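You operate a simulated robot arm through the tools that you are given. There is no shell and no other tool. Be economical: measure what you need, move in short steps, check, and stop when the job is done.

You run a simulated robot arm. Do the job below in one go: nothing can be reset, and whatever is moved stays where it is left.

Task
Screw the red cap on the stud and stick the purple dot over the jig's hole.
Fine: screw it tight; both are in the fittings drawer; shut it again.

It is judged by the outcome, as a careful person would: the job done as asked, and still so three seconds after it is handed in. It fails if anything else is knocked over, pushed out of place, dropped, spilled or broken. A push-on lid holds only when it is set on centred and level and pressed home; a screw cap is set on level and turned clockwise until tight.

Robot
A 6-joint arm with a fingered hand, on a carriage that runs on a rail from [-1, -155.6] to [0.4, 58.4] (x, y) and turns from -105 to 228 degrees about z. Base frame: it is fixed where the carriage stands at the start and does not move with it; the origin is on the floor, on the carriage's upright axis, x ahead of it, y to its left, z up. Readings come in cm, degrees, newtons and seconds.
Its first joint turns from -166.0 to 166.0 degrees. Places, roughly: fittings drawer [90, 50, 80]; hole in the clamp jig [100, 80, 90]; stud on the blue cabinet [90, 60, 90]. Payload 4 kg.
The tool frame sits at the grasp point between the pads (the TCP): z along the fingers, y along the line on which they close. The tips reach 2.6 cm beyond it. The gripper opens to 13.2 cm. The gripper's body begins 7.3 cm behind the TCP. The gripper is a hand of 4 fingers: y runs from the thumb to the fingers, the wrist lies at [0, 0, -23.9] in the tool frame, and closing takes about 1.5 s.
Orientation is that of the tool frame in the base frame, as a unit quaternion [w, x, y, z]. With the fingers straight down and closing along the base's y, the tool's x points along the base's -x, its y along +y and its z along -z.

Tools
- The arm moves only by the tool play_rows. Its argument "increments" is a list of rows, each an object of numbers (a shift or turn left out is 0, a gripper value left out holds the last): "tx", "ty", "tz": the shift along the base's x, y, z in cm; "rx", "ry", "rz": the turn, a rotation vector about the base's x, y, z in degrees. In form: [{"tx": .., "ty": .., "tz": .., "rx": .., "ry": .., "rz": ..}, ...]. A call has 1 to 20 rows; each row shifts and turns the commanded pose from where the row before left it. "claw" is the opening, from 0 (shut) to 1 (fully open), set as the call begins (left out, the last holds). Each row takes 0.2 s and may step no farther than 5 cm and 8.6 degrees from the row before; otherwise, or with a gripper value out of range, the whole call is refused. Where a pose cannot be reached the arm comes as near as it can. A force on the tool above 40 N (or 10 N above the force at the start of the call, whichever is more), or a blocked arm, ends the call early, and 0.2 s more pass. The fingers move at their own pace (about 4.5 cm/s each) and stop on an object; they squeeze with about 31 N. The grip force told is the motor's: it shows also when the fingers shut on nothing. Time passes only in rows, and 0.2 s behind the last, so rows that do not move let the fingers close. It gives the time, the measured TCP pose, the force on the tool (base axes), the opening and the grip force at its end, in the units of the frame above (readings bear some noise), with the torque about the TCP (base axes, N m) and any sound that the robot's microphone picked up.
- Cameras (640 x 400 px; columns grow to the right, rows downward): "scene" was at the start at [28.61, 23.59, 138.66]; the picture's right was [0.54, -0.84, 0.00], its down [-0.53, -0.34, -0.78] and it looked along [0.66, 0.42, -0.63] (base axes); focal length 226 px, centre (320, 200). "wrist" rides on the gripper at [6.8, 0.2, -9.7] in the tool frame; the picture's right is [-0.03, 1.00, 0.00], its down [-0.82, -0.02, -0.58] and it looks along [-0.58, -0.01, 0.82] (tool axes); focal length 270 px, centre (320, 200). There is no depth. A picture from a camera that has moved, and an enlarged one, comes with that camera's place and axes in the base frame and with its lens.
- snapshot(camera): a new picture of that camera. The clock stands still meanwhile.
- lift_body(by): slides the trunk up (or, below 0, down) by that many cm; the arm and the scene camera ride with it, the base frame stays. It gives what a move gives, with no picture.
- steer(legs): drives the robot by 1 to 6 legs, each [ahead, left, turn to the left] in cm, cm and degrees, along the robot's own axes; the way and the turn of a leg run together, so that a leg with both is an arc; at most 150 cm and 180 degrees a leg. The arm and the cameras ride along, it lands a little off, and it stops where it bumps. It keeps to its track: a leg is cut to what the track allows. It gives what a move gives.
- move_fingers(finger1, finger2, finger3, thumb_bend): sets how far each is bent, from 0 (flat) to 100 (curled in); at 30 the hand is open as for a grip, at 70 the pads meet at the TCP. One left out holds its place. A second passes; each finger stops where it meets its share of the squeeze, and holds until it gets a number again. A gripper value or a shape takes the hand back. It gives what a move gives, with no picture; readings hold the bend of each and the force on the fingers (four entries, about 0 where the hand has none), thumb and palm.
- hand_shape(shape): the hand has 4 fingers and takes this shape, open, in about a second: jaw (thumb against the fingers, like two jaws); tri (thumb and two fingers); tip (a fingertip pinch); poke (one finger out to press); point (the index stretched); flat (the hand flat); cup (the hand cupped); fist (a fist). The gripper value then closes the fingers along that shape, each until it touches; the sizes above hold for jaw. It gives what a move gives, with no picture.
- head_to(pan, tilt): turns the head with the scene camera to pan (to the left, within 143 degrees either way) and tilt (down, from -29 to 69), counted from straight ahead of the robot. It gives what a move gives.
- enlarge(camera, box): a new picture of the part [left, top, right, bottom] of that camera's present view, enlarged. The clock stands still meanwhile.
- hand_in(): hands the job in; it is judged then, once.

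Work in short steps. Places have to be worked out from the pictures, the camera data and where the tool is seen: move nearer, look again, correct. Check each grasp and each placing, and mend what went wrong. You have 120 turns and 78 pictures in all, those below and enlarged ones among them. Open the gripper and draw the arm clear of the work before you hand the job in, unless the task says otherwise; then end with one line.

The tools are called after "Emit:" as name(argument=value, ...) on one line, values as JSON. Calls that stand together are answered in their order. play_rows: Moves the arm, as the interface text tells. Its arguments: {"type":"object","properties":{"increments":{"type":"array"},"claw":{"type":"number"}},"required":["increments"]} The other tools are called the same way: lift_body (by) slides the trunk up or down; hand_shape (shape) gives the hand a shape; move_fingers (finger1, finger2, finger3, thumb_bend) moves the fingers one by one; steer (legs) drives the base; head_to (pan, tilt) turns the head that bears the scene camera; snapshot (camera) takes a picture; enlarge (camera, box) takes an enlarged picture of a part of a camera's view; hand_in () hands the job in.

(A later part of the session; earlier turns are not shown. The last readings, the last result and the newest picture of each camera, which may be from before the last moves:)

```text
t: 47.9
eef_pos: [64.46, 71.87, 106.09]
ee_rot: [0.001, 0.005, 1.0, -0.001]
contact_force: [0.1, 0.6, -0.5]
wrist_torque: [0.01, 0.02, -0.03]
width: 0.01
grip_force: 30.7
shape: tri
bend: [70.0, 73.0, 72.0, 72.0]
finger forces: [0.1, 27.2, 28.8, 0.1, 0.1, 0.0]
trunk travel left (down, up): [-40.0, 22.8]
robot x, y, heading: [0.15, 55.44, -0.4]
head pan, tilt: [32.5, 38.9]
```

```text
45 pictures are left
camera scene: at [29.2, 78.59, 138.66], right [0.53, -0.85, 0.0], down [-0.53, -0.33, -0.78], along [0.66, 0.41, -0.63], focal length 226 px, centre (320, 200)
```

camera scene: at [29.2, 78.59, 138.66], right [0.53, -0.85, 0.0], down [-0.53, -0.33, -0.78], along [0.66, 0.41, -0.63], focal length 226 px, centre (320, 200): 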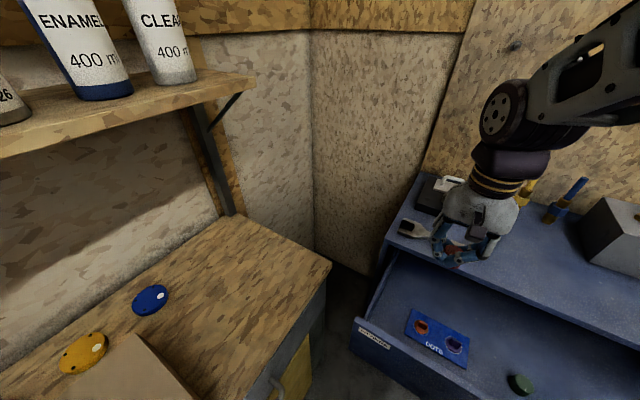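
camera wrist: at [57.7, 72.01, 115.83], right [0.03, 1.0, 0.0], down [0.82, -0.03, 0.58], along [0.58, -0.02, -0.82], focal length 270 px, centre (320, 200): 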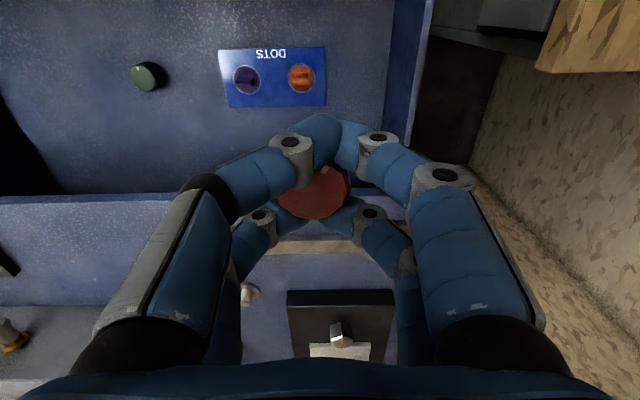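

I bring the cap toward the stud at safe height and aim the head at it.

Emit:
play_rows(increments=[{"ty": -4, "tx": 3}, {"ty": -4, "tx": 4}, {"ty": -2.8, "tx": 4}, {"tx": 4}, {"tx": 2}])

Emit:
head_to(pan=-16, tilt=37)

Emit:
snapshot(camera="wrist")

Emit:
snapshot(camera="scene")

```text
refused: row 2 steps farther than a row can; nothing moved
```

```text
t: 49.1
eef_pos: [64.43, 71.89, 105.99]
ee_rot: [0.0, 0.004, 1.0, -0.001]
contact_force: [-0.3, 0.2, -0.6]
wrist_torque: [0.02, -0.03, 0.02]
width: 0.02
grip_force: 31.1
shape: tri
bend: [70.0, 73.0, 72.0, 72.0]
finger forces: [0.0, 27.3, 28.8, 0.1, 0.1, 0.1]
trunk travel left (down, up): [-40.0, 22.8]
robot x, y, heading: [0.35, 55.21, -0.6]
head pan, tilt: [-16.0, 37.0]
```

```text
44 pictures are left
camera wrist: at [57.7, 72.01, 115.83], right [0.03, 1.0, 0.0], down [0.82, -0.03, 0.58], along [0.58, -0.02, -0.82], focal length 270 px, centre (320, 200)
```

wrist: 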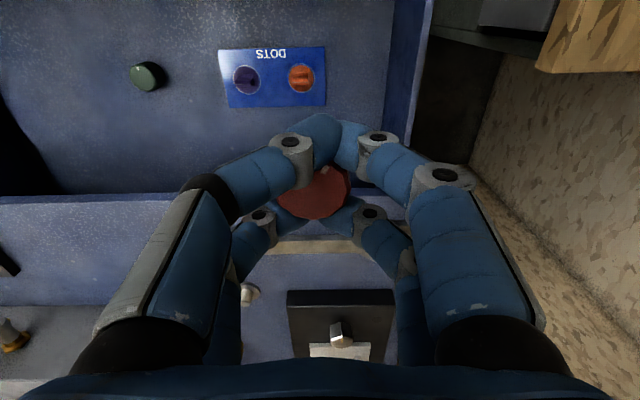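

```text
43 pictures are left
camera scene: at [30.25, 71.58, 138.94], right [-0.29, -0.96, 0.0], down [-0.58, 0.17, -0.8], along [0.77, -0.23, -0.6], focal length 226 px, centre (320, 200)
```

scene: 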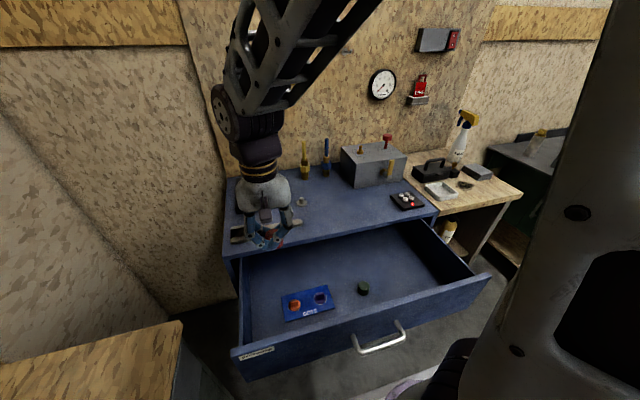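

Emit:
enlarge(camera="scene", box=[220, 150, 380, 250])

Emit:
play_rows(increments=[{"ty": -3.5, "tx": 3}, {"ty": -3.5, "tx": 3}, {"ty": -3.5, "tx": 3}, {"tx": 4}])

Emit:
snapshot(camera="wrist")

Emit:
enlarge(camera="scene", box=[220, 150, 380, 250])

```text
4.00 times, centred on (300, 200) of scene
camera zoom: at [30.25, 71.58, 138.94], right [-0.29, -0.96, 0.0], down [-0.58, 0.17, -0.8], along [0.77, -0.23, -0.6], focal length 902 px, centre (400, 200)
```

zoom: 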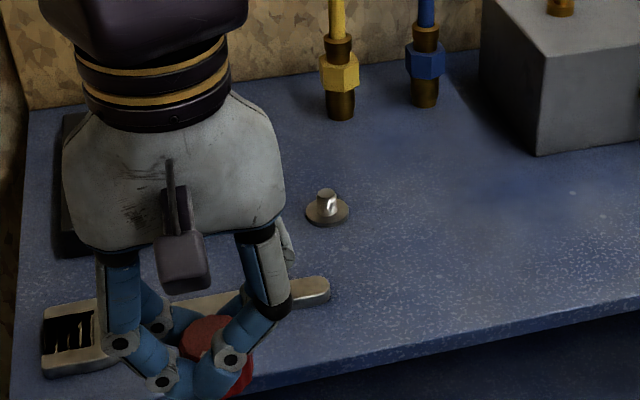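

```text
t: 50.1
eef_pos: [77.48, 61.11, 106.0]
ee_rot: [0.0, 0.005, 1.0, -0.001]
contact_force: [-0.7, -0.1, 0.9]
wrist_torque: [0.03, -0.03, 0.01]
width: 0.0
grip_force: 30.6
shape: tri
bend: [70.0, 73.0, 72.0, 72.0]
finger forces: [0.0, 27.0, 28.6, 0.0, 0.1, 0.0]
trunk travel left (down, up): [-40.0, 22.8]
robot x, y, heading: [0.19, 55.53, -0.6]
head pan, tilt: [-16.0, 37.0]
```

```text
41 pictures are left
camera wrist: at [70.67, 61.33, 115.83], right [0.03, 1.0, 0.0], down [0.82, -0.03, 0.58], along [0.58, -0.02, -0.82], focal length 270 px, centre (320, 200)
```

wrist: 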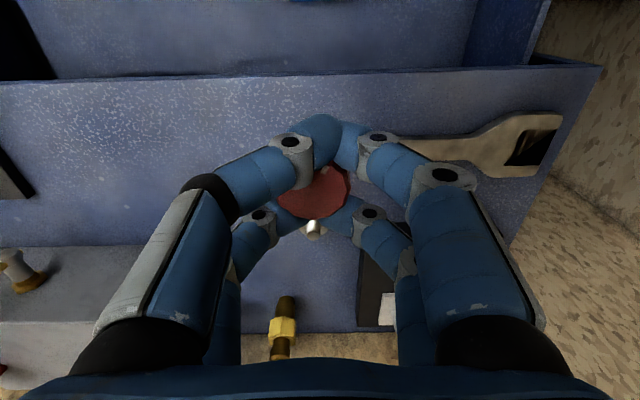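

```text
4.00 times, centred on (300, 200) of scene
camera zoom: at [30.19, 71.58, 138.96], right [-0.29, -0.96, 0.0], down [-0.58, 0.17, -0.8], along [0.77, -0.23, -0.6], focal length 902 px, centre (400, 200)
```

zoom: 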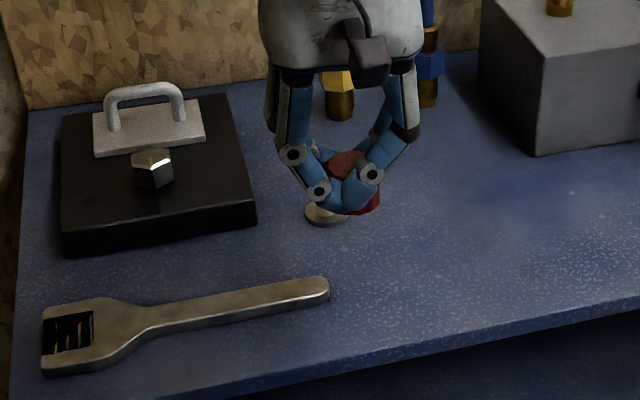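

Emit:
enlarge(camera="wrist", box=[260, 160, 380, 260])

```text
4.00 times, centred on (320, 210) of wrist
camera zoom: at [70.67, 61.33, 115.83], right [0.03, 1.0, 0.0], down [0.82, -0.03, 0.58], along [0.58, -0.02, -0.82], focal length 1081 px, centre (320, 160)
```

zoom: 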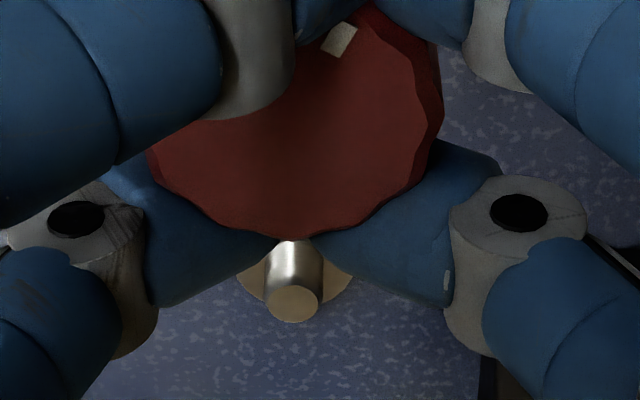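

Stud top fixed at about [91.8, 59.75, 93] (both cameras agree). I pre-turn the hand +120° anticlockwise at this height so there's plenty of clockwise travel.

Emit:
play_rows(increments=[{"tx": 0.4, "rz": 8.57}, {"tx": 0.4, "rz": 8.57}, {"tx": 0.4, "rz": 8.57}, {"tx": 0.4, "rz": 8.57}, {"tx": 0.4, "rz": 8.57}, {"tx": 0.4, "rz": 8.57}, {"tx": 0.4, "rz": 8.57}, {"tx": 0.4, "rz": 8.57}, {"tx": 0.4, "rz": 8.57}, {"tx": 0.4, "rz": 8.57}, {"tx": 0.4, "rz": 8.57}, {"tx": 0.4, "rz": 8.57}, {"tx": 0.4, "rz": 8.57}, {"tx": 0.4, "rz": 8.57}])

Emit:
snapshot(camera="wrist")

```text
t: 53.1
eef_pos: [78.86, 72.8, 104.38]
ee_rot: [0.021, 0.811, -0.583, 0.046]
contact_force: [-0.1, -0.7, -0.9]
wrist_torque: [0.04, 0.01, -0.05]
width: 0.01
grip_force: 31.2
shape: tri
bend: [70.0, 73.0, 72.0, 72.0]
finger forces: [0.1, 26.8, 28.1, 0.1, 0.0, 0.0]
out of reach, approached as far as the arm can: row 11, 12, 13, 14
trunk travel left (down, up): [-40.0, 22.8]
robot x, y, heading: [0.03, 55.09, -0.7]
head pan, tilt: [-16.0, 37.0]
```

```text
38 pictures are left
camera wrist: at [80.4, 67.09, 114.88], right [-0.95, -0.3, -0.02], down [-0.27, 0.83, 0.49], along [-0.13, 0.48, -0.87], focal length 270 px, centre (320, 200)
```

wrist: 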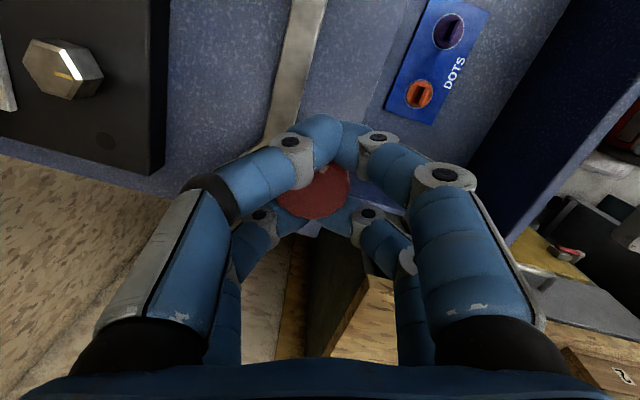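

The wrist's limit is near +86°. I turn back 43° (to about +77°) and check the pose.

Emit:
play_rows(increments=[{"rz": -8.57}, {"rz": -8.57}, {"rz": -8.57}, {"rz": -8.57}, {"rz": -8.57}, {}])

```text
t: 54.5
eef_pos: [78.86, 72.78, 104.52]
ee_rot: [-0.036, -0.542, 0.839, -0.036]
contact_force: [0.5, 0.2, -0.1]
wrist_torque: [0.01, -0.01, 0.04]
width: 0.0
grip_force: 30.6
shape: tri
bend: [70.0, 73.0, 72.0, 72.0]
finger forces: [0.1, 25.9, 28.7, 0.0, 0.1, 0.0]
trunk travel left (down, up): [-40.0, 22.8]
robot x, y, heading: [0.45, 55.61, -0.7]
head pan, tilt: [-16.0, 37.0]
```

The command was re-based with a slight tilt. I level the hand at ≈+75° and go back to stand-off near the stud.

Emit:
play_rows(increments=[{"rx": 2.91, "ry": -0.26, "rz": 4.65, "tx": 2, "ty": -3.6, "tz": 0.5}, {"rx": 2.91, "ry": -0.26, "rz": 4.65, "tx": 2, "ty": -3.6, "tz": 0.5}, {"tx": 2.1, "ty": -3.6, "tz": 0.5}])

Emit:
snapshot(camera="wrist")

```text
t: 55.3
eef_pos: [84.84, 61.75, 106.02]
ee_rot: [-0.001, -0.609, 0.793, 0.002]
contact_force: [-0.7, 0.5, -0.4]
wrist_torque: [-0.02, -0.02, 0.02]
width: 0.0
grip_force: 30.6
shape: tri
bend: [70.0, 73.0, 72.0, 72.0]
finger forces: [0.1, 26.6, 28.5, 0.0, 0.0, 0.1]
trunk travel left (down, up): [-40.0, 22.8]
robot x, y, heading: [0.26, 55.49, -0.6]
head pan, tilt: [-16.0, 37.0]
```

```text
37 pictures are left
camera wrist: at [82.96, 55.13, 115.81], right [-0.96, 0.28, 0.0], down [0.23, 0.78, 0.58], along [0.16, 0.56, -0.82], focal length 270 px, centre (320, 200)
```

wrist: 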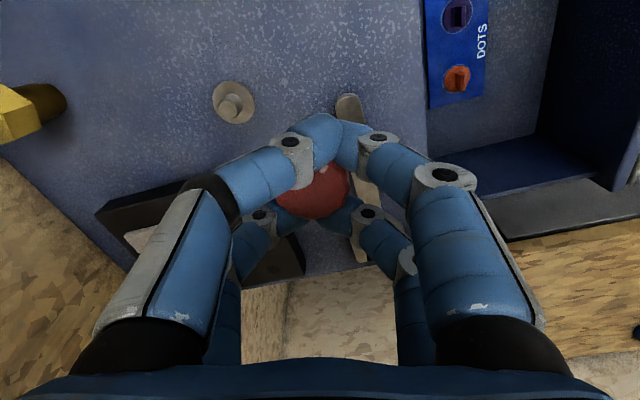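

Level at +75°; this view puts the stud at [92.0, 59.6]. I move the cap over it, at TCP z≈98.5, and inspect.

Emit:
play_rows(increments=[{"tx": 3.5, "ty": -0.75}, {"tx": 3.5, "ty": -0.75}, {"tz": -3}, {"tz": -3}, {"tz": -1.5}])

Emit:
enlarge(camera="scene", box=[262, 160, 342, 220])

Emit:
enlarge(camera="wrist", box=[240, 110, 400, 250])

```text
t: 56.5
eef_pos: [91.99, 60.27, 98.33]
ee_rot: [-0.001, -0.61, 0.793, 0.002]
contact_force: [0.0, -0.2, -0.3]
wrist_torque: [-0.01, -0.02, -0.01]
width: 0.0
grip_force: 30.8
shape: tri
bend: [70.0, 73.0, 72.0, 72.0]
finger forces: [0.1, 23.8, 29.5, 0.0, 0.1, 0.0]
trunk travel left (down, up): [-40.0, 22.8]
robot x, y, heading: [0.53, 55.49, -0.4]
head pan, tilt: [-16.0, 37.0]
```

```text
6.67 times, centred on (302, 190) of scene
camera zoom: at [30.23, 71.58, 138.95], right [-0.29, -0.96, 0.0], down [-0.58, 0.17, -0.8], along [0.77, -0.23, -0.6], focal length 1504 px, centre (440, 267)
```

zoom: 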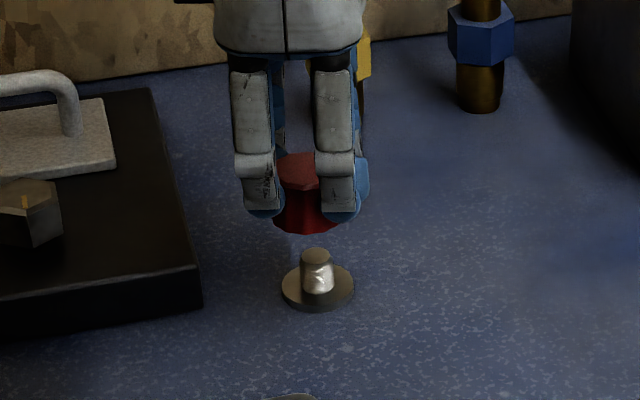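

```text
2.86 times, centred on (320, 180) of wrist
camera zoom: at [90.15, 53.65, 108.14], right [-0.96, 0.28, 0.01], down [0.23, 0.78, 0.58], along [0.16, 0.56, -0.82], focal length 772 px, centre (320, 257)
```

zoom: 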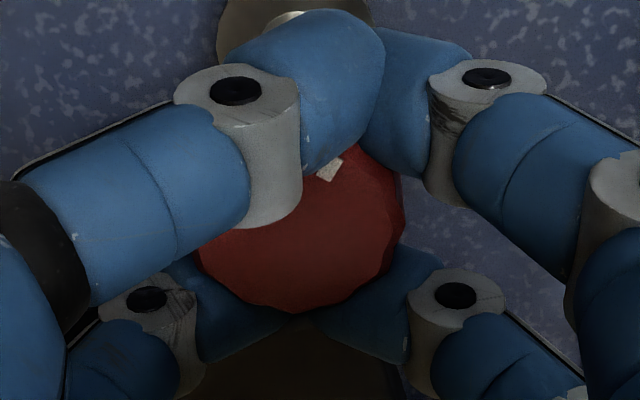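

Both views are close but differ by some millimetres; I zoom further for fine alignment.

Emit:
enlarge(camera="scene", box=[288, 175, 320, 200])

Emit:
enlarge(camera="wrist", box=[260, 90, 370, 230])

```text
16.00 times, centred on (304, 188) of scene
camera zoom: at [30.23, 71.58, 138.95], right [-0.29, -0.96, 0.0], down [-0.58, 0.17, -0.8], along [0.77, -0.23, -0.6], focal length 3610 px, centre (576, 400)
```

zoom: 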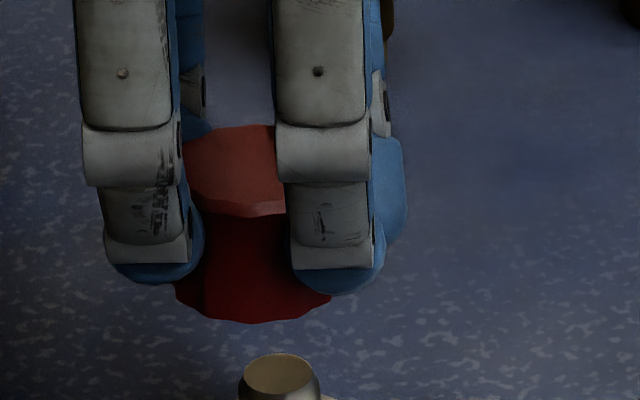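

```text
2.86 times, centred on (315, 160) of wrist
camera zoom: at [90.15, 53.65, 108.14], right [-0.96, 0.28, 0.01], down [0.23, 0.78, 0.58], along [0.16, 0.56, -0.82], focal length 772 px, centre (334, 314)
```

zoom: 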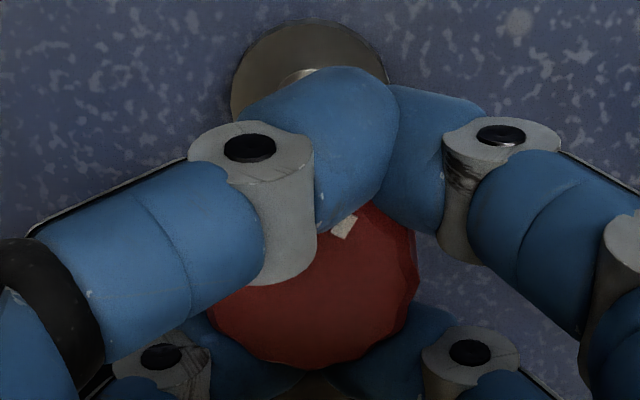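

Differential alignment from both views: shift the cap (+0.1, −0.45) cm. I correct and lower to just above the stud, then check.

Emit:
play_rows(increments=[{"tx": 0.1, "ty": -0.45}, {"tz": -1.5}, {"tz": -0.5}])

Emit:
enlarge(camera="scene", box=[288, 180, 328, 212])

```text
t: 57.3
eef_pos: [92.1, 60.05, 96.49]
ee_rot: [-0.002, -0.609, 0.793, 0.003]
contact_force: [0.0, -0.2, -1.6]
wrist_torque: [0.01, -0.04, 0.0]
width: 0.0
grip_force: 31.0
shape: tri
bend: [70.0, 73.0, 72.0, 72.0]
finger forces: [0.0, 23.8, 29.6, 0.0, 0.0, 0.0]
trunk travel left (down, up): [-40.0, 22.8]
robot x, y, heading: [0.35, 55.19, -0.4]
head pan, tilt: [-16.0, 37.0]
```

```text
12.50 times, centred on (308, 196) of scene
camera zoom: at [30.24, 71.58, 138.95], right [-0.29, -0.96, 0.0], down [-0.58, 0.17, -0.8], along [0.77, -0.23, -0.6], focal length 2820 px, centre (470, 250)
```

zoom: 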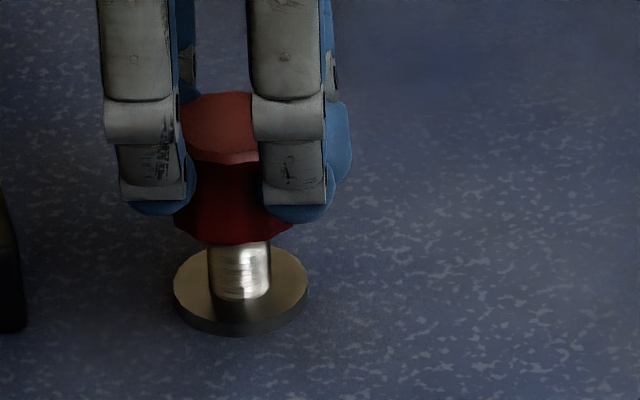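

Aligned within a millimetre or so. I lower in small steps feeling for contact with the thread.

Emit:
play_rows(increments=[{"tz": -0.4}, {"tz": -0.3}, {"tz": -0.3}, {"tz": -0.2}, {"tz": -0.2}])

```text
t: 58.5
eef_pos: [91.96, 59.93, 95.03]
ee_rot: [-0.001, -0.609, 0.793, 0.003]
contact_force: [0.2, 0.9, -1.0]
wrist_torque: [-0.01, 0.02, 0.01]
width: 0.02
grip_force: 30.6
shape: tri
bend: [70.0, 73.0, 72.0, 72.0]
finger forces: [0.1, 25.2, 28.5, 0.1, 0.1, 0.0]
trunk travel left (down, up): [-40.0, 22.8]
robot x, y, heading: [0.52, 55.32, -0.7]
head pan, tilt: [-16.0, 37.0]
```

Emit:
play_rows(increments=[{"tz": -0.2}, {"tz": -0.2}, {"tz": -0.2}, {"tz": -0.2}])

Emit:
enlarge(camera="scene", box=[288, 180, 328, 212])

```text
t: 59.5
eef_pos: [92.08, 60.08, 94.43]
ee_rot: [-0.001, -0.609, 0.793, 0.003]
contact_force: [-1.6, -0.3, 2.2]
wrist_torque: [-0.02, 0.04, 0.01]
width: 0.0
grip_force: 31.2
shape: tri
bend: [70.0, 73.0, 72.0, 72.0]
finger forces: [0.1, 25.5, 28.3, 0.1, 0.0, 0.0]
trunk travel left (down, up): [-40.0, 22.8]
robot x, y, heading: [0.19, 55.13, -0.9]
head pan, tilt: [-16.0, 37.0]
```

```text
12.50 times, centred on (308, 196) of scene
camera zoom: at [30.24, 71.58, 138.95], right [-0.29, -0.96, 0.0], down [-0.58, 0.17, -0.8], along [0.77, -0.23, -0.6], focal length 2820 px, centre (470, 250)
```

zoom: 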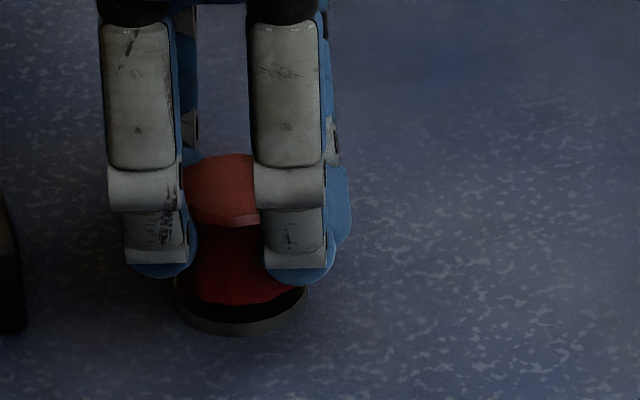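

Light contact (2 N) is starting; the cap is around the post. I press slightly and turn clockwise with slow descent, watching torque.

Emit:
play_rows(increments=[{"tz": -0.15}, {"rz": -6}, {"rz": -6}, {"rz": -6}, {"rz": -6}])

```text
t: 60.7
eef_pos: [92.07, 60.05, 94.24]
ee_rot: [-0.001, -0.43, 0.903, 0.003]
contact_force: [1.1, 1.5, 2.5]
wrist_torque: [-0.11, 0.22, 0.04]
width: 0.01
grip_force: 30.9
shape: tri
bend: [70.0, 73.0, 72.0, 72.0]
finger forces: [0.0, 24.2, 30.5, 0.1, 0.0, 0.0]
trunk travel left (down, up): [-40.0, 22.8]
robot x, y, heading: [-0.1, 55.56, -0.7]
head pan, tilt: [-16.0, 37.0]
```

Emit:
play_rows(increments=[{"rz": -8, "tz": -0.02}, {"rz": -8, "tz": -0.02}, {"rz": -8, "tz": -0.02}, {"rz": -8, "tz": -0.02}, {"rz": -8, "tz": -0.02}, {"rz": -8, "tz": -0.02}])

Emit:
snapshot(camera="wrist")

```text
t: 62.1
eef_pos: [92.25, 60.16, 94.07]
ee_rot: [0.002, -0.026, 1.0, 0.002]
contact_force: [26.8, 13.7, 5.6]
wrist_torque: [0.45, -0.08, 0.24]
width: 0.02
grip_force: 30.8
shape: tri
bend: [70.0, 72.0, 72.0, 72.0]
finger forces: [0.1, 36.0, 48.5, 0.1, 0.0, 0.0]
trunk travel left (down, up): [-40.0, 22.8]
robot x, y, heading: [0.4, 55.23, -0.7]
head pan, tilt: [-16.0, 37.0]
```

```text
30 pictures are left
camera wrist: at [85.44, 59.82, 103.81], right [-0.03, 1.0, 0.01], down [0.81, 0.02, 0.58], along [0.58, 0.02, -0.81], focal length 270 px, centre (320, 200)
```

wrist: 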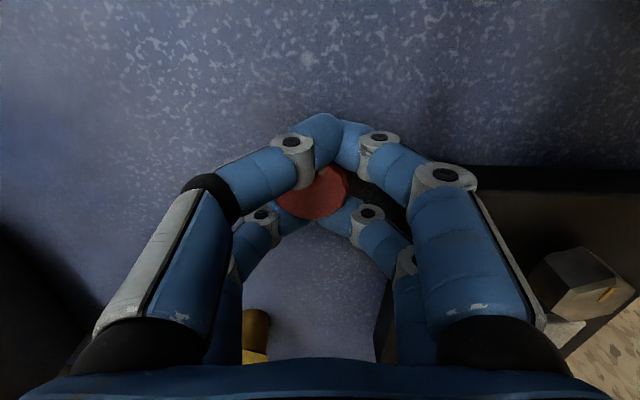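

Side force has built up (27, 14 N): the cap sits slightly off the TCP. I ease toward the force direction.

Emit:
play_rows(increments=[{"tx": 0.15, "ty": 0.08}, {"tx": 0.1, "ty": 0.05}])

```text
t: 62.7
eef_pos: [92.2, 60.07, 94.07]
ee_rot: [0.0, -0.026, 1.0, 0.003]
contact_force: [13.7, 11.0, 13.3]
wrist_torque: [0.28, -0.11, 0.11]
width: 0.0
grip_force: 31.0
shape: tri
bend: [70.0, 72.0, 72.0, 72.0]
finger forces: [0.0, 33.1, 42.5, 0.0, 0.0, 0.1]
trunk travel left (down, up): [-40.0, 22.8]
robot x, y, heading: [0.23, 55.28, -0.6]
head pan, tilt: [-16.0, 37.0]
```

Emit:
play_rows(increments=[{"tx": 0.13, "ty": 0.15, "tz": 0.05}, {"tx": 0.1, "ty": 0.15, "tz": 0.05}])

```text
t: 63.3
eef_pos: [92.53, 60.24, 93.99]
ee_rot: [-0.002, -0.026, 1.0, 0.001]
contact_force: [-1.8, -1.0, 4.5]
wrist_torque: [-0.09, 0.21, 0.01]
width: 0.0
grip_force: 31.1
shape: tri
bend: [70.0, 73.0, 72.0, 72.0]
finger forces: [0.1, 24.7, 36.8, 0.0, 0.0, 0.0]
trunk travel left (down, up): [-40.0, 22.8]
robot x, y, heading: [-0.06, 55.45, -0.5]
head pan, tilt: [-16.0, 37.0]
```

Zeroed. The cap's axis is ~0.55 cm off the TCP in the closing direction, so I turn about that axis with compensation.

Emit:
play_rows(increments=[{"rz": -8, "tx": 0.077}, {"rz": -8, "tx": 0.076, "ty": -0.012}, {"rz": -8, "tx": 0.073, "ty": -0.023, "tz": -0.02}, {"rz": -8, "tx": 0.07, "ty": -0.032}, {"rz": -8, "tx": 0.064, "ty": -0.042, "tz": -0.02}, {"rz": -8, "tx": 0.058, "ty": -0.05}])

```text
t: 64.7
eef_pos: [93.02, 60.22, 94.07]
ee_rot: [0.001, 0.383, 0.924, 0.002]
contact_force: [-4.2, -12.4, 0.5]
wrist_torque: [-0.04, 0.41, 0.1]
width: 0.02
grip_force: 30.5
shape: tri
bend: [70.0, 73.0, 72.0, 72.0]
finger forces: [0.1, 23.5, 40.2, 0.0, 0.0, 0.0]
trunk travel left (down, up): [-40.0, 22.8]
robot x, y, heading: [0.46, 55.42, -0.4]
head pan, tilt: [-16.0, 37.0]
```

Emit:
play_rows(increments=[{"tx": -0.08, "ty": -0.2}, {"rz": -8, "tx": 0.029, "ty": -0.077}, {"rz": -8, "tx": 0.019, "ty": -0.079, "tz": -0.02}, {"rz": -8, "tx": 0.007, "ty": -0.082}, {"rz": -8, "tx": -0.004, "ty": -0.081, "tz": -0.02}, {"rz": -8, "tx": -0.016, "ty": -0.08}])

Emit:
enlarge(camera="scene", box=[288, 180, 328, 212])

```text
t: 66.1
eef_pos: [92.88, 59.63, 94.2]
ee_rot: [0.002, 0.676, 0.737, 0.002]
contact_force: [1.1, 1.3, 0.8]
wrist_torque: [0.34, 0.23, 0.04]
width: 0.0
grip_force: 30.8
shape: tri
bend: [70.0, 73.0, 72.0, 71.0]
finger forces: [0.1, 25.4, 37.4, 0.0, 0.0, 0.1]
trunk travel left (down, up): [-40.0, 22.8]
robot x, y, heading: [0.51, 55.5, -0.5]
head pan, tilt: [-16.0, 37.0]
```

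```text
12.50 times, centred on (308, 196) of scene
camera zoom: at [30.25, 71.58, 138.94], right [-0.29, -0.96, 0.0], down [-0.58, 0.17, -0.8], along [0.77, -0.23, -0.6], focal length 2820 px, centre (470, 250)
```

zoom: 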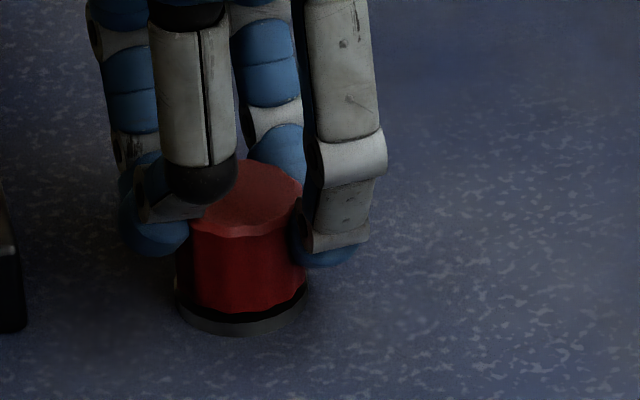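

The cap is level and going down; forces are near zero. I continue turning.

Emit:
play_rows(increments=[{"rz": -8, "tx": -0.026, "ty": -0.078, "tz": -0.02}, {"rz": -8, "tx": -0.037, "ty": -0.072, "tz": -0.02}, {"rz": -8, "tx": -0.047, "ty": -0.067, "tz": -0.02}, {"rz": -8, "tx": -0.056, "ty": -0.06, "tz": -0.02}, {"rz": -8, "tx": -0.063, "ty": -0.051, "tz": -0.02}])

```text
t: 67.3
eef_pos: [92.78, 59.36, 94.05]
ee_rot: [0.002, 0.888, 0.461, 0.001]
contact_force: [0.3, 0.3, 0.5]
wrist_torque: [0.29, 0.11, 0.03]
width: 0.0
grip_force: 30.9
shape: tri
bend: [70.0, 73.0, 72.0, 71.0]
finger forces: [0.0, 23.7, 38.3, 0.1, 0.1, 0.1]
trunk travel left (down, up): [-40.0, 22.8]
robot x, y, heading: [0.47, 55.28, -0.5]
head pan, tilt: [-16.0, 37.0]
```

Emit:
play_rows(increments=[{"rz": -8, "tx": -0.07, "ty": -0.042, "tz": -0.01}, {"rz": -8, "tx": -0.075, "ty": -0.032, "tz": -0.01}, {"rz": -8, "tx": -0.079, "ty": -0.021, "tz": -0.01}, {"rz": -8, "tx": -0.081, "ty": -0.011, "tz": -0.01}, {"rz": -8, "tx": -0.082, "ty": 0.002, "tz": -0.01}, {"rz": -8, "tx": -0.081, "ty": 0.013, "tz": -0.01}, {"rz": -8, "tx": -0.077, "ty": 0.023, "tz": -0.01}])

Emit:
enlarge(camera="scene", box=[288, 180, 328, 212])

```text
t: 68.9
eef_pos: [92.07, 59.27, 93.99]
ee_rot: [0.002, 1.0, -0.01, 0.0]
contact_force: [1.9, -2.2, 1.7]
wrist_torque: [0.24, 0.04, 0.02]
width: 0.0
grip_force: 31.0
shape: tri
bend: [70.0, 73.0, 72.0, 71.0]
finger forces: [0.1, 22.7, 36.3, 0.1, 0.0, 0.0]
trunk travel left (down, up): [-40.0, 22.8]
robot x, y, heading: [0.32, 55.46, -0.5]
head pan, tilt: [-16.0, 37.0]
```

```text
12.50 times, centred on (308, 196) of scene
camera zoom: at [30.24, 71.57, 138.95], right [-0.29, -0.96, 0.0], down [-0.58, 0.17, -0.8], along [0.77, -0.23, -0.6], focal length 2820 px, centre (470, 250)
```

zoom: 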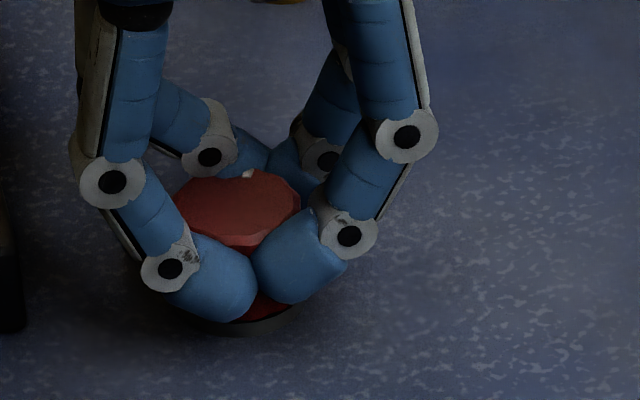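

Turned about 256° so far, cap almost down to the flange, no tightening torque yet. I keep turning.

Emit:
play_rows(increments=[{"rz": -8, "tx": -0.075, "ty": 0.035, "tz": -0.01}, {"rz": -8, "tx": -0.068, "ty": 0.044, "tz": -0.01}, {"rz": -8, "tx": -0.062, "ty": 0.055, "tz": -0.01}, {"rz": -8, "tx": -0.054, "ty": 0.061, "tz": -0.01}, {"rz": -8, "tx": -0.044, "ty": 0.068, "tz": -0.01}, {"rz": -8, "tx": -0.034, "ty": 0.074, "tz": -0.01}])

```text
t: 70.3
eef_pos: [91.8, 59.69, 93.86]
ee_rot: [0.003, 0.91, -0.414, -0.001]
contact_force: [1.2, -2.1, 3.1]
wrist_torque: [0.2, -0.14, 0.03]
width: 0.01
grip_force: 30.9
shape: tri
bend: [70.0, 73.0, 72.0, 71.0]
finger forces: [0.0, 21.3, 36.5, 0.0, 0.0, 0.0]
trunk travel left (down, up): [-40.0, 22.8]
robot x, y, heading: [0.41, 55.39, -0.5]
head pan, tilt: [-16.0, 37.0]
```

The wrist may be near its limit, so I regrip: open, centre on the cap, and unwind.

Emit:
play_rows(increments=[{}, {}, {}, {}, {}, {}, {"tx": 0.27, "ty": 0.1}, {"tx": 0.27, "ty": 0.1}], claw=0.6)

Emit:
play_rows(increments=[{"rz": 8.3}, {"rz": 8.3}, {"rz": 8.3}, {"rz": 8.3}, {"rz": 8.3}, {"rz": 8.3}, {"rz": 8.3}, {"rz": 8.3}, {"rz": 8.3}, {"rz": 8.3}, {"rz": 8.3}, {"rz": 8.3}, {"rz": 8.3}, {"rz": 8.3}, {"rz": 8.3}, {"rz": 8.3}, {"rz": 8.3}, {"rz": 8.3}])

Emit:
play_rows(increments=[{"rz": 8.3}, {"rz": 8.3}, {"rz": 8.3}, {"rz": 8.3}, {"rz": 8.3}, {"rz": 8.3}, {"rz": 8.3}, {"rz": 8.3}, {"rz": 8.3}, {"rz": 8.3}, {"rz": 8.3}, {"rz": 8.3}, {"rz": 8.3}, {"rz": 8.3}, {"rz": 8.3}, {"rz": 8.3}, {"rz": 8.3}])

Emit:
enlarge(camera="scene", box=[283, 180, 331, 216])

```text
t: 72.1
eef_pos: [92.33, 59.79, 93.88]
ee_rot: [0.003, 0.911, -0.413, -0.001]
contact_force: [-0.3, -0.1, 0.9]
wrist_torque: [0.01, 0.05, -0.02]
width: 7.89
grip_force: 0.0
shape: tri
bend: [71.0, 71.0, 71.0, 70.0]
finger forces: [0.1, 0.0, 0.0, 0.1, 0.0, 0.0]
trunk travel left (down, up): [-40.0, 22.8]
robot x, y, heading: [0.24, 55.35, -0.6]
head pan, tilt: [-16.0, 37.0]
```

```text
t: 75.9
eef_pos: [92.35, 59.78, 93.88]
ee_rot: [0.002, 0.639, 0.769, 0.002]
contact_force: [-0.7, 0.2, 0.4]
wrist_torque: [-0.01, 0.0, 0.02]
width: 7.88
grip_force: 0.1
shape: tri
bend: [71.0, 71.0, 71.0, 70.0]
finger forces: [0.0, 0.1, 0.0, 0.0, 0.0, 0.1]
trunk travel left (down, up): [-40.0, 22.8]
robot x, y, heading: [0.34, 55.47, -0.6]
head pan, tilt: [-16.0, 37.0]
```

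```text
t: 79.5
eef_pos: [92.41, 59.82, 93.82]
ee_rot: [-0.001, -0.513, 0.859, 0.002]
contact_force: [0.5, -0.7, -0.7]
wrist_torque: [0.01, -0.05, 0.01]
width: 7.86
grip_force: 0.0
shape: tri
bend: [71.0, 71.0, 71.0, 70.0]
finger forces: [0.0, 0.1, 0.0, 0.0, 0.0, 0.0]
trunk travel left (down, up): [-40.0, 22.8]
robot x, y, heading: [0.32, 55.29, -0.7]
head pan, tilt: [-16.0, 37.0]
```

```text
11.11 times, centred on (307, 198) of scene
camera zoom: at [30.24, 71.58, 138.95], right [-0.29, -0.96, 0.0], down [-0.58, 0.17, -0.8], along [0.77, -0.23, -0.6], focal length 2507 px, centre (464, 222)
```

zoom: 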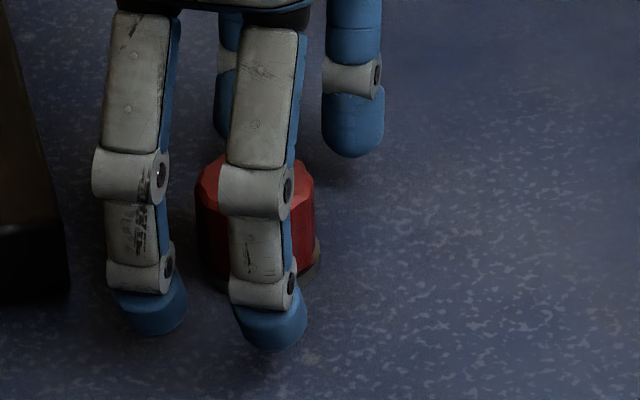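

Cap sits centred within the open fingers at +62°. I close on it again.

Emit:
play_rows(increments=[{}, {}, {}, {}, {}, {}, {}, {}], claw=0)

```text
t: 81.3
eef_pos: [92.27, 59.81, 93.82]
ee_rot: [-0.001, -0.512, 0.859, 0.002]
contact_force: [-1.5, 2.3, -3.1]
wrist_torque: [0.4, 0.03, 0.04]
width: 0.34
grip_force: 30.7
shape: tri
bend: [71.0, 73.0, 71.0, 73.0]
finger forces: [35.4, 28.4, 35.2, 0.1, 23.7, 0.0]
trunk travel left (down, up): [-40.0, 22.8]
robot x, y, heading: [0.41, 55.13, -0.7]
head pan, tilt: [-16.0, 37.0]
```

All fingers and thumb now bear evenly on the cap. I turn clockwise about the TCP.

Emit:
play_rows(increments=[{"rz": -8}, {"rz": -8, "tz": -0.01}, {"rz": -8, "tz": -0.01}, {"rz": -8, "tz": -0.01}, {"rz": -8, "tz": -0.01}, {"rz": -8, "tz": -0.01}])

```text
t: 82.7
eef_pos: [92.34, 59.81, 93.78]
ee_rot: [0.0, -0.116, 0.993, 0.003]
contact_force: [-1.2, 0.6, 0.0]
wrist_torque: [0.23, -0.23, 0.0]
width: 0.32
grip_force: 31.1
shape: tri
bend: [71.0, 73.0, 71.0, 73.0]
finger forces: [36.7, 28.7, 35.7, 0.1, 24.4, 0.0]
trunk travel left (down, up): [-40.0, 22.8]
robot x, y, heading: [0.03, 55.36, -0.9]
head pan, tilt: [-16.0, 37.0]
```

Clean turning. I continue until torque rises.

Emit:
play_rows(increments=[{"rz": -8, "tz": -0.01}, {"rz": -8, "tz": -0.01}, {"rz": -8, "tz": -0.01}, {"rz": -8, "tz": -0.01}, {"rz": -8, "tz": -0.01}, {"rz": -8, "tz": -0.01}, {"rz": -8, "tz": -0.01}, {"rz": -8, "tz": -0.01}])

```text
t: 84.5
eef_pos: [92.46, 59.78, 93.75]
ee_rot: [0.001, 0.427, 0.904, 0.003]
contact_force: [0.5, 0.4, 0.1]
wrist_torque: [-0.06, -0.32, 0.1]
width: 0.33
grip_force: 31.0
shape: tri
bend: [71.0, 73.0, 71.0, 73.0]
finger forces: [40.3, 29.2, 39.7, 0.0, 24.0, 0.0]
trunk travel left (down, up): [-40.0, 22.8]
robot x, y, heading: [0.35, 55.32, -0.7]
head pan, tilt: [-16.0, 37.0]
```

Emit:
play_rows(increments=[{"rz": -8, "tz": -0.01}, {"rz": -8, "tz": -0.01}, {"rz": -8, "tz": -0.01}, {"rz": -8, "tz": -0.01}, {"rz": -8, "tz": -0.01}, {"rz": -8, "tz": -0.01}, {"rz": -8, "tz": -0.01}, {"rz": -8, "tz": -0.01}])

```text
t: 86.3
eef_pos: [92.47, 59.71, 93.72]
ee_rot: [0.001, 0.841, 0.541, 0.002]
contact_force: [8.1, 4.5, 8.3]
wrist_torque: [-0.18, -0.28, 0.09]
width: 0.33
grip_force: 30.5
shape: tri
bend: [71.0, 73.0, 71.0, 73.0]
finger forces: [46.0, 30.2, 37.3, 0.0, 24.5, 0.1]
trunk travel left (down, up): [-40.0, 22.8]
robot x, y, heading: [0.64, 55.11, -0.5]
head pan, tilt: [-16.0, 37.0]
```

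Emit:
play_rows(increments=[{"rz": -8, "tx": 0.1, "ty": 0.05, "tz": 0.03}, {"rz": -8}, {"rz": -8}, {"rz": -8}, {"rz": -8}, {"rz": -8}])

Emit:
enlarge(camera="scene", box=[283, 180, 331, 216])

```text
t: 87.7
eef_pos: [92.48, 59.87, 93.72]
ee_rot: [0.003, 0.989, 0.151, 0.001]
contact_force: [10.1, -0.6, 11.6]
wrist_torque: [-0.26, 0.0, 0.11]
width: 0.35
grip_force: 30.8
shape: tri
bend: [71.0, 73.0, 71.0, 73.0]
finger forces: [46.9, 30.0, 38.9, 0.0, 24.8, 0.1]
trunk travel left (down, up): [-40.0, 22.8]
robot x, y, heading: [0.43, 54.91, -0.7]
head pan, tilt: [-16.0, 37.0]
```

```text
11.11 times, centred on (307, 198) of scene
camera zoom: at [30.23, 71.57, 138.95], right [-0.29, -0.96, 0.0], down [-0.58, 0.17, -0.8], along [0.77, -0.23, -0.6], focal length 2507 px, centre (464, 222)
```

zoom: 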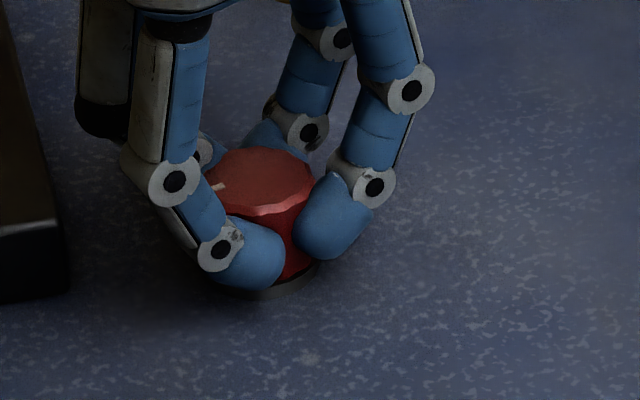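

The mark shows the cap turns with the hand without slipping. The upward force suggests fingertips are touching the flange/cabinet, so I open, raise 0.4 cm, unwind and regrip.

Emit:
play_rows(increments=[{}, {}, {}, {}, {}, {}, {"tz": 0.2, "tx": 0.1}, {"tz": 0.2}], claw=0.6)

Emit:
play_rows(increments=[{"rz": 8.3}, {"rz": 8.3}, {"rz": 8.3}, {"rz": 8.3}, {"rz": 8.3}, {"rz": 8.3}, {"rz": 8.3}, {"rz": 8.3}, {"rz": 8.3}, {"rz": 8.3}, {"rz": 8.3}, {"rz": 8.3}, {"rz": 8.3}, {"rz": 8.3}, {"rz": 8.3}, {"rz": 8.3}, {"rz": 8.3}, {"rz": 8.3}])

Emit:
play_rows(increments=[{"rz": 8.3}, {"rz": 8.3}, {"rz": 8.3}, {"rz": 8.3}, {"rz": 8.3}, {"rz": 8.3}, {"rz": 8.3}, {"rz": 8.3}, {"rz": 8.3}])

Emit:
play_rows(increments=[{}, {}, {}, {}, {}, {}, {}, {}], claw=0)

Emit:
play_rows(increments=[{"rz": -8}, {"rz": -8}, {"rz": -8}, {"rz": -8}, {"rz": -8}, {"rz": -8}])

```text
t: 89.5
eef_pos: [92.49, 59.99, 94.18]
ee_rot: [0.002, 0.988, 0.153, 0.0]
contact_force: [-0.6, 0.0, -0.3]
wrist_torque: [0.0, 0.0, 0.0]
width: 7.85
grip_force: 0.2
shape: tri
bend: [71.0, 71.0, 71.0, 70.0]
finger forces: [0.0, 0.0, 0.0, 0.0, 0.6, 0.1]
trunk travel left (down, up): [-40.0, 22.8]
robot x, y, heading: [0.5, 55.27, -0.7]
head pan, tilt: [-16.0, 37.0]
```

```text
t: 93.3
eef_pos: [92.48, 59.91, 93.94]
ee_rot: [0.0, 0.112, 0.994, 0.002]
contact_force: [-0.3, -0.2, -0.3]
wrist_torque: [0.02, 0.02, 0.02]
width: 7.83
grip_force: 0.0
shape: tri
bend: [72.0, 71.0, 71.0, 70.0]
finger forces: [0.8, 0.0, 0.0, 0.0, 0.0, 0.1]
trunk travel left (down, up): [-40.0, 22.8]
robot x, y, heading: [0.39, 55.37, -0.7]
head pan, tilt: [-16.0, 37.0]
```

```text
t: 95.3
eef_pos: [92.46, 59.86, 94.05]
ee_rot: [-0.002, -0.513, 0.858, 0.002]
contact_force: [-0.4, 0.7, -0.3]
wrist_torque: [-0.02, -0.03, 0.02]
width: 7.88
grip_force: 0.1
shape: tri
bend: [71.0, 71.0, 71.0, 70.0]
finger forces: [0.1, 0.0, 0.0, 0.0, 0.0, 0.0]
trunk travel left (down, up): [-40.0, 22.8]
robot x, y, heading: [0.18, 55.43, -0.7]
head pan, tilt: [-16.0, 37.0]
```

```text
t: 97.1
eef_pos: [92.51, 59.9, 93.94]
ee_rot: [-0.003, -0.513, 0.859, 0.002]
contact_force: [-0.9, 1.6, -12.2]
wrist_torque: [0.32, 0.15, 0.07]
width: 0.6
grip_force: 31.4
shape: tri
bend: [73.0, 71.0, 71.0, 71.0]
finger forces: [29.8, 34.6, 28.8, 0.1, 27.4, 0.0]
trunk travel left (down, up): [-40.0, 22.8]
robot x, y, heading: [0.37, 55.36, -0.8]
head pan, tilt: [-16.0, 37.0]
```

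```text
t: 98.5
eef_pos: [92.63, 59.92, 93.92]
ee_rot: [0.0, -0.117, 0.993, 0.002]
contact_force: [0.5, -1.1, -10.9]
wrist_torque: [0.31, -0.04, 0.1]
width: 0.61
grip_force: 30.6
shape: tri
bend: [73.0, 71.0, 71.0, 71.0]
finger forces: [30.4, 31.4, 29.2, 0.1, 28.6, 0.0]
trunk travel left (down, up): [-40.0, 22.8]
robot x, y, heading: [0.56, 55.26, -0.4]
head pan, tilt: [-16.0, 37.0]
```

Emit:
play_rows(increments=[{"rz": -8, "tz": -0.08}, {"rz": -8}, {"rz": -8}, {"rz": -8}, {"rz": -8}, {"rz": -8}, {"rz": -8}, {"rz": -8}, {"rz": -8}, {"rz": -8}])

Emit:
play_rows(increments=[{"rz": -8}, {"rz": -8}, {"rz": -8}, {"rz": -8}, {"rz": -8}, {"rz": -8}])

Emit:
enlarge(camera="scene", box=[283, 180, 331, 216])

```text
t: 100.7
eef_pos: [92.57, 59.69, 93.82]
ee_rot: [0.002, 0.548, 0.836, 0.003]
contact_force: [-2.1, -19.7, 0.4]
wrist_torque: [-0.73, -0.19, 0.13]
width: 0.58
grip_force: 31.0
shape: tri
bend: [73.0, 71.0, 71.0, 71.0]
finger forces: [31.6, 33.3, 47.8, 0.0, 30.8, 0.0]
trunk travel left (down, up): [-40.0, 22.8]
robot x, y, heading: [0.68, 55.19, -0.6]
head pan, tilt: [-16.0, 37.0]
```

```text
t: 102.1
eef_pos: [92.32, 59.64, 94.01]
ee_rot: [0.002, 0.841, 0.541, 0.0]
contact_force: [-17.7, -32.3, 4.4]
wrist_torque: [-1.23, 0.52, 0.13]
width: 0.61
grip_force: 31.1
shape: tri
bend: [73.0, 71.0, 71.0, 71.0]
finger forces: [30.4, 39.5, 58.5, 0.0, 30.4, 0.0]
trunk travel left (down, up): [-40.0, 22.8]
robot x, y, heading: [0.35, 55.09, -0.6]
head pan, tilt: [-16.0, 37.0]
```

```text
11.11 times, centred on (307, 198) of scene
camera zoom: at [30.17, 71.45, 138.98], right [-0.29, -0.96, 0.0], down [-0.58, 0.17, -0.8], along [0.77, -0.23, -0.6], focal length 2507 px, centre (464, 222)
```

zoom: 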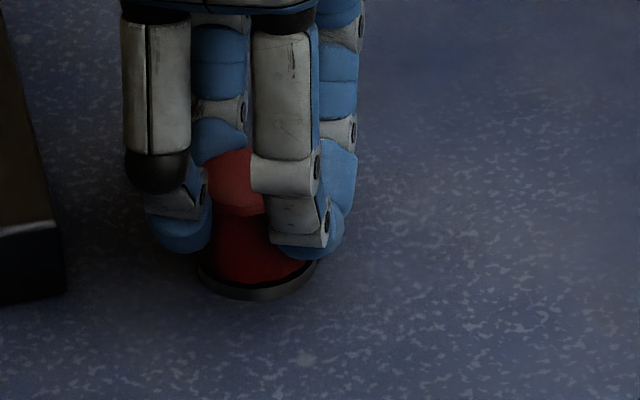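

Side load built up again from this grip's offset; I relieve it and continue.

Emit:
play_rows(increments=[{"tx": -0.15, "ty": -0.22}, {"tx": -0.12, "ty": -0.2}, {}])

```text
t: 102.9
eef_pos: [92.48, 59.62, 93.96]
ee_rot: [0.002, 0.84, 0.543, 0.002]
contact_force: [2.7, -5.1, -4.1]
wrist_torque: [-0.53, -0.04, 0.06]
width: 0.57
grip_force: 31.0
shape: tri
bend: [72.0, 71.0, 71.0, 71.0]
finger forces: [32.8, 36.5, 33.9, 0.0, 30.5, 0.1]
trunk travel left (down, up): [-40.0, 22.8]
robot x, y, heading: [0.27, 55.01, -0.4]
head pan, tilt: [-16.0, 37.0]
```

Emit:
play_rows(increments=[{"rz": -8, "tx": -0.04, "ty": 0.011}, {"rz": -8, "tx": -0.04, "ty": 0.011}, {"rz": -8, "tx": -0.04, "ty": 0.011}, {"rz": -8, "tx": -0.032, "ty": 0.026}, {"rz": -8, "tx": -0.032, "ty": 0.026}, {"rz": -8, "tx": -0.032, "ty": 0.026}])

Emit:
play_rows(increments=[{"rz": -8, "tx": -0.019, "ty": 0.037}, {"rz": -8, "tx": -0.019, "ty": 0.037}, {"rz": -8, "tx": -0.019, "ty": 0.037}, {"rz": -8, "tx": -0.002, "ty": 0.041}, {"rz": -8, "tx": -0.002, "ty": 0.041}, {"rz": -8, "tx": -0.002, "ty": 0.041}])

Emit:
enlarge(camera="scene", box=[283, 180, 331, 216])

```text
t: 104.3
eef_pos: [92.27, 59.71, 94.13]
ee_rot: [0.003, 0.988, 0.154, 0.001]
contact_force: [16.0, 12.8, 0.1]
wrist_torque: [0.0, -0.17, 0.12]
width: 0.56
grip_force: 31.2
shape: tri
bend: [73.0, 71.0, 71.0, 71.0]
finger forces: [39.4, 26.5, 35.3, 0.0, 36.9, 0.0]
trunk travel left (down, up): [-40.0, 22.8]
robot x, y, heading: [0.51, 55.27, -0.5]
head pan, tilt: [-16.0, 37.0]
```

```text
t: 105.7
eef_pos: [92.09, 59.76, 93.98]
ee_rot: [0.003, 0.965, -0.263, 0.0]
contact_force: [23.2, 5.8, 5.5]
wrist_torque: [0.24, -0.11, 0.11]
width: 0.51
grip_force: 31.3
shape: tri
bend: [73.0, 71.0, 71.0, 71.0]
finger forces: [40.4, 25.3, 43.0, 0.1, 40.4, 0.1]
trunk travel left (down, up): [-40.0, 22.8]
robot x, y, heading: [0.48, 55.29, -0.6]
head pan, tilt: [-16.0, 37.0]
```

```text
11.11 times, centred on (307, 198) of scene
camera zoom: at [30.31, 71.59, 138.93], right [-0.29, -0.96, 0.0], down [-0.58, 0.17, -0.8], along [0.77, -0.23, -0.6], focal length 2507 px, centre (464, 222)
```

zoom: 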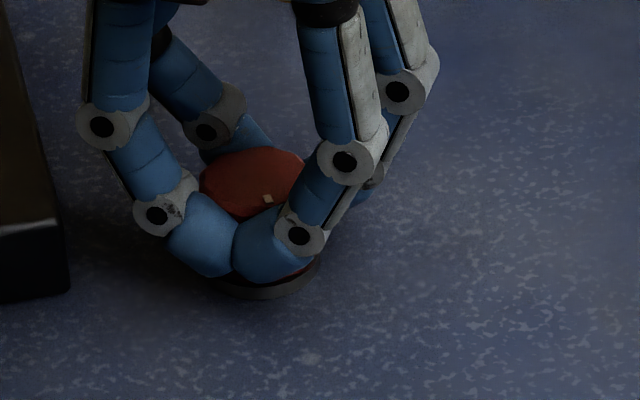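

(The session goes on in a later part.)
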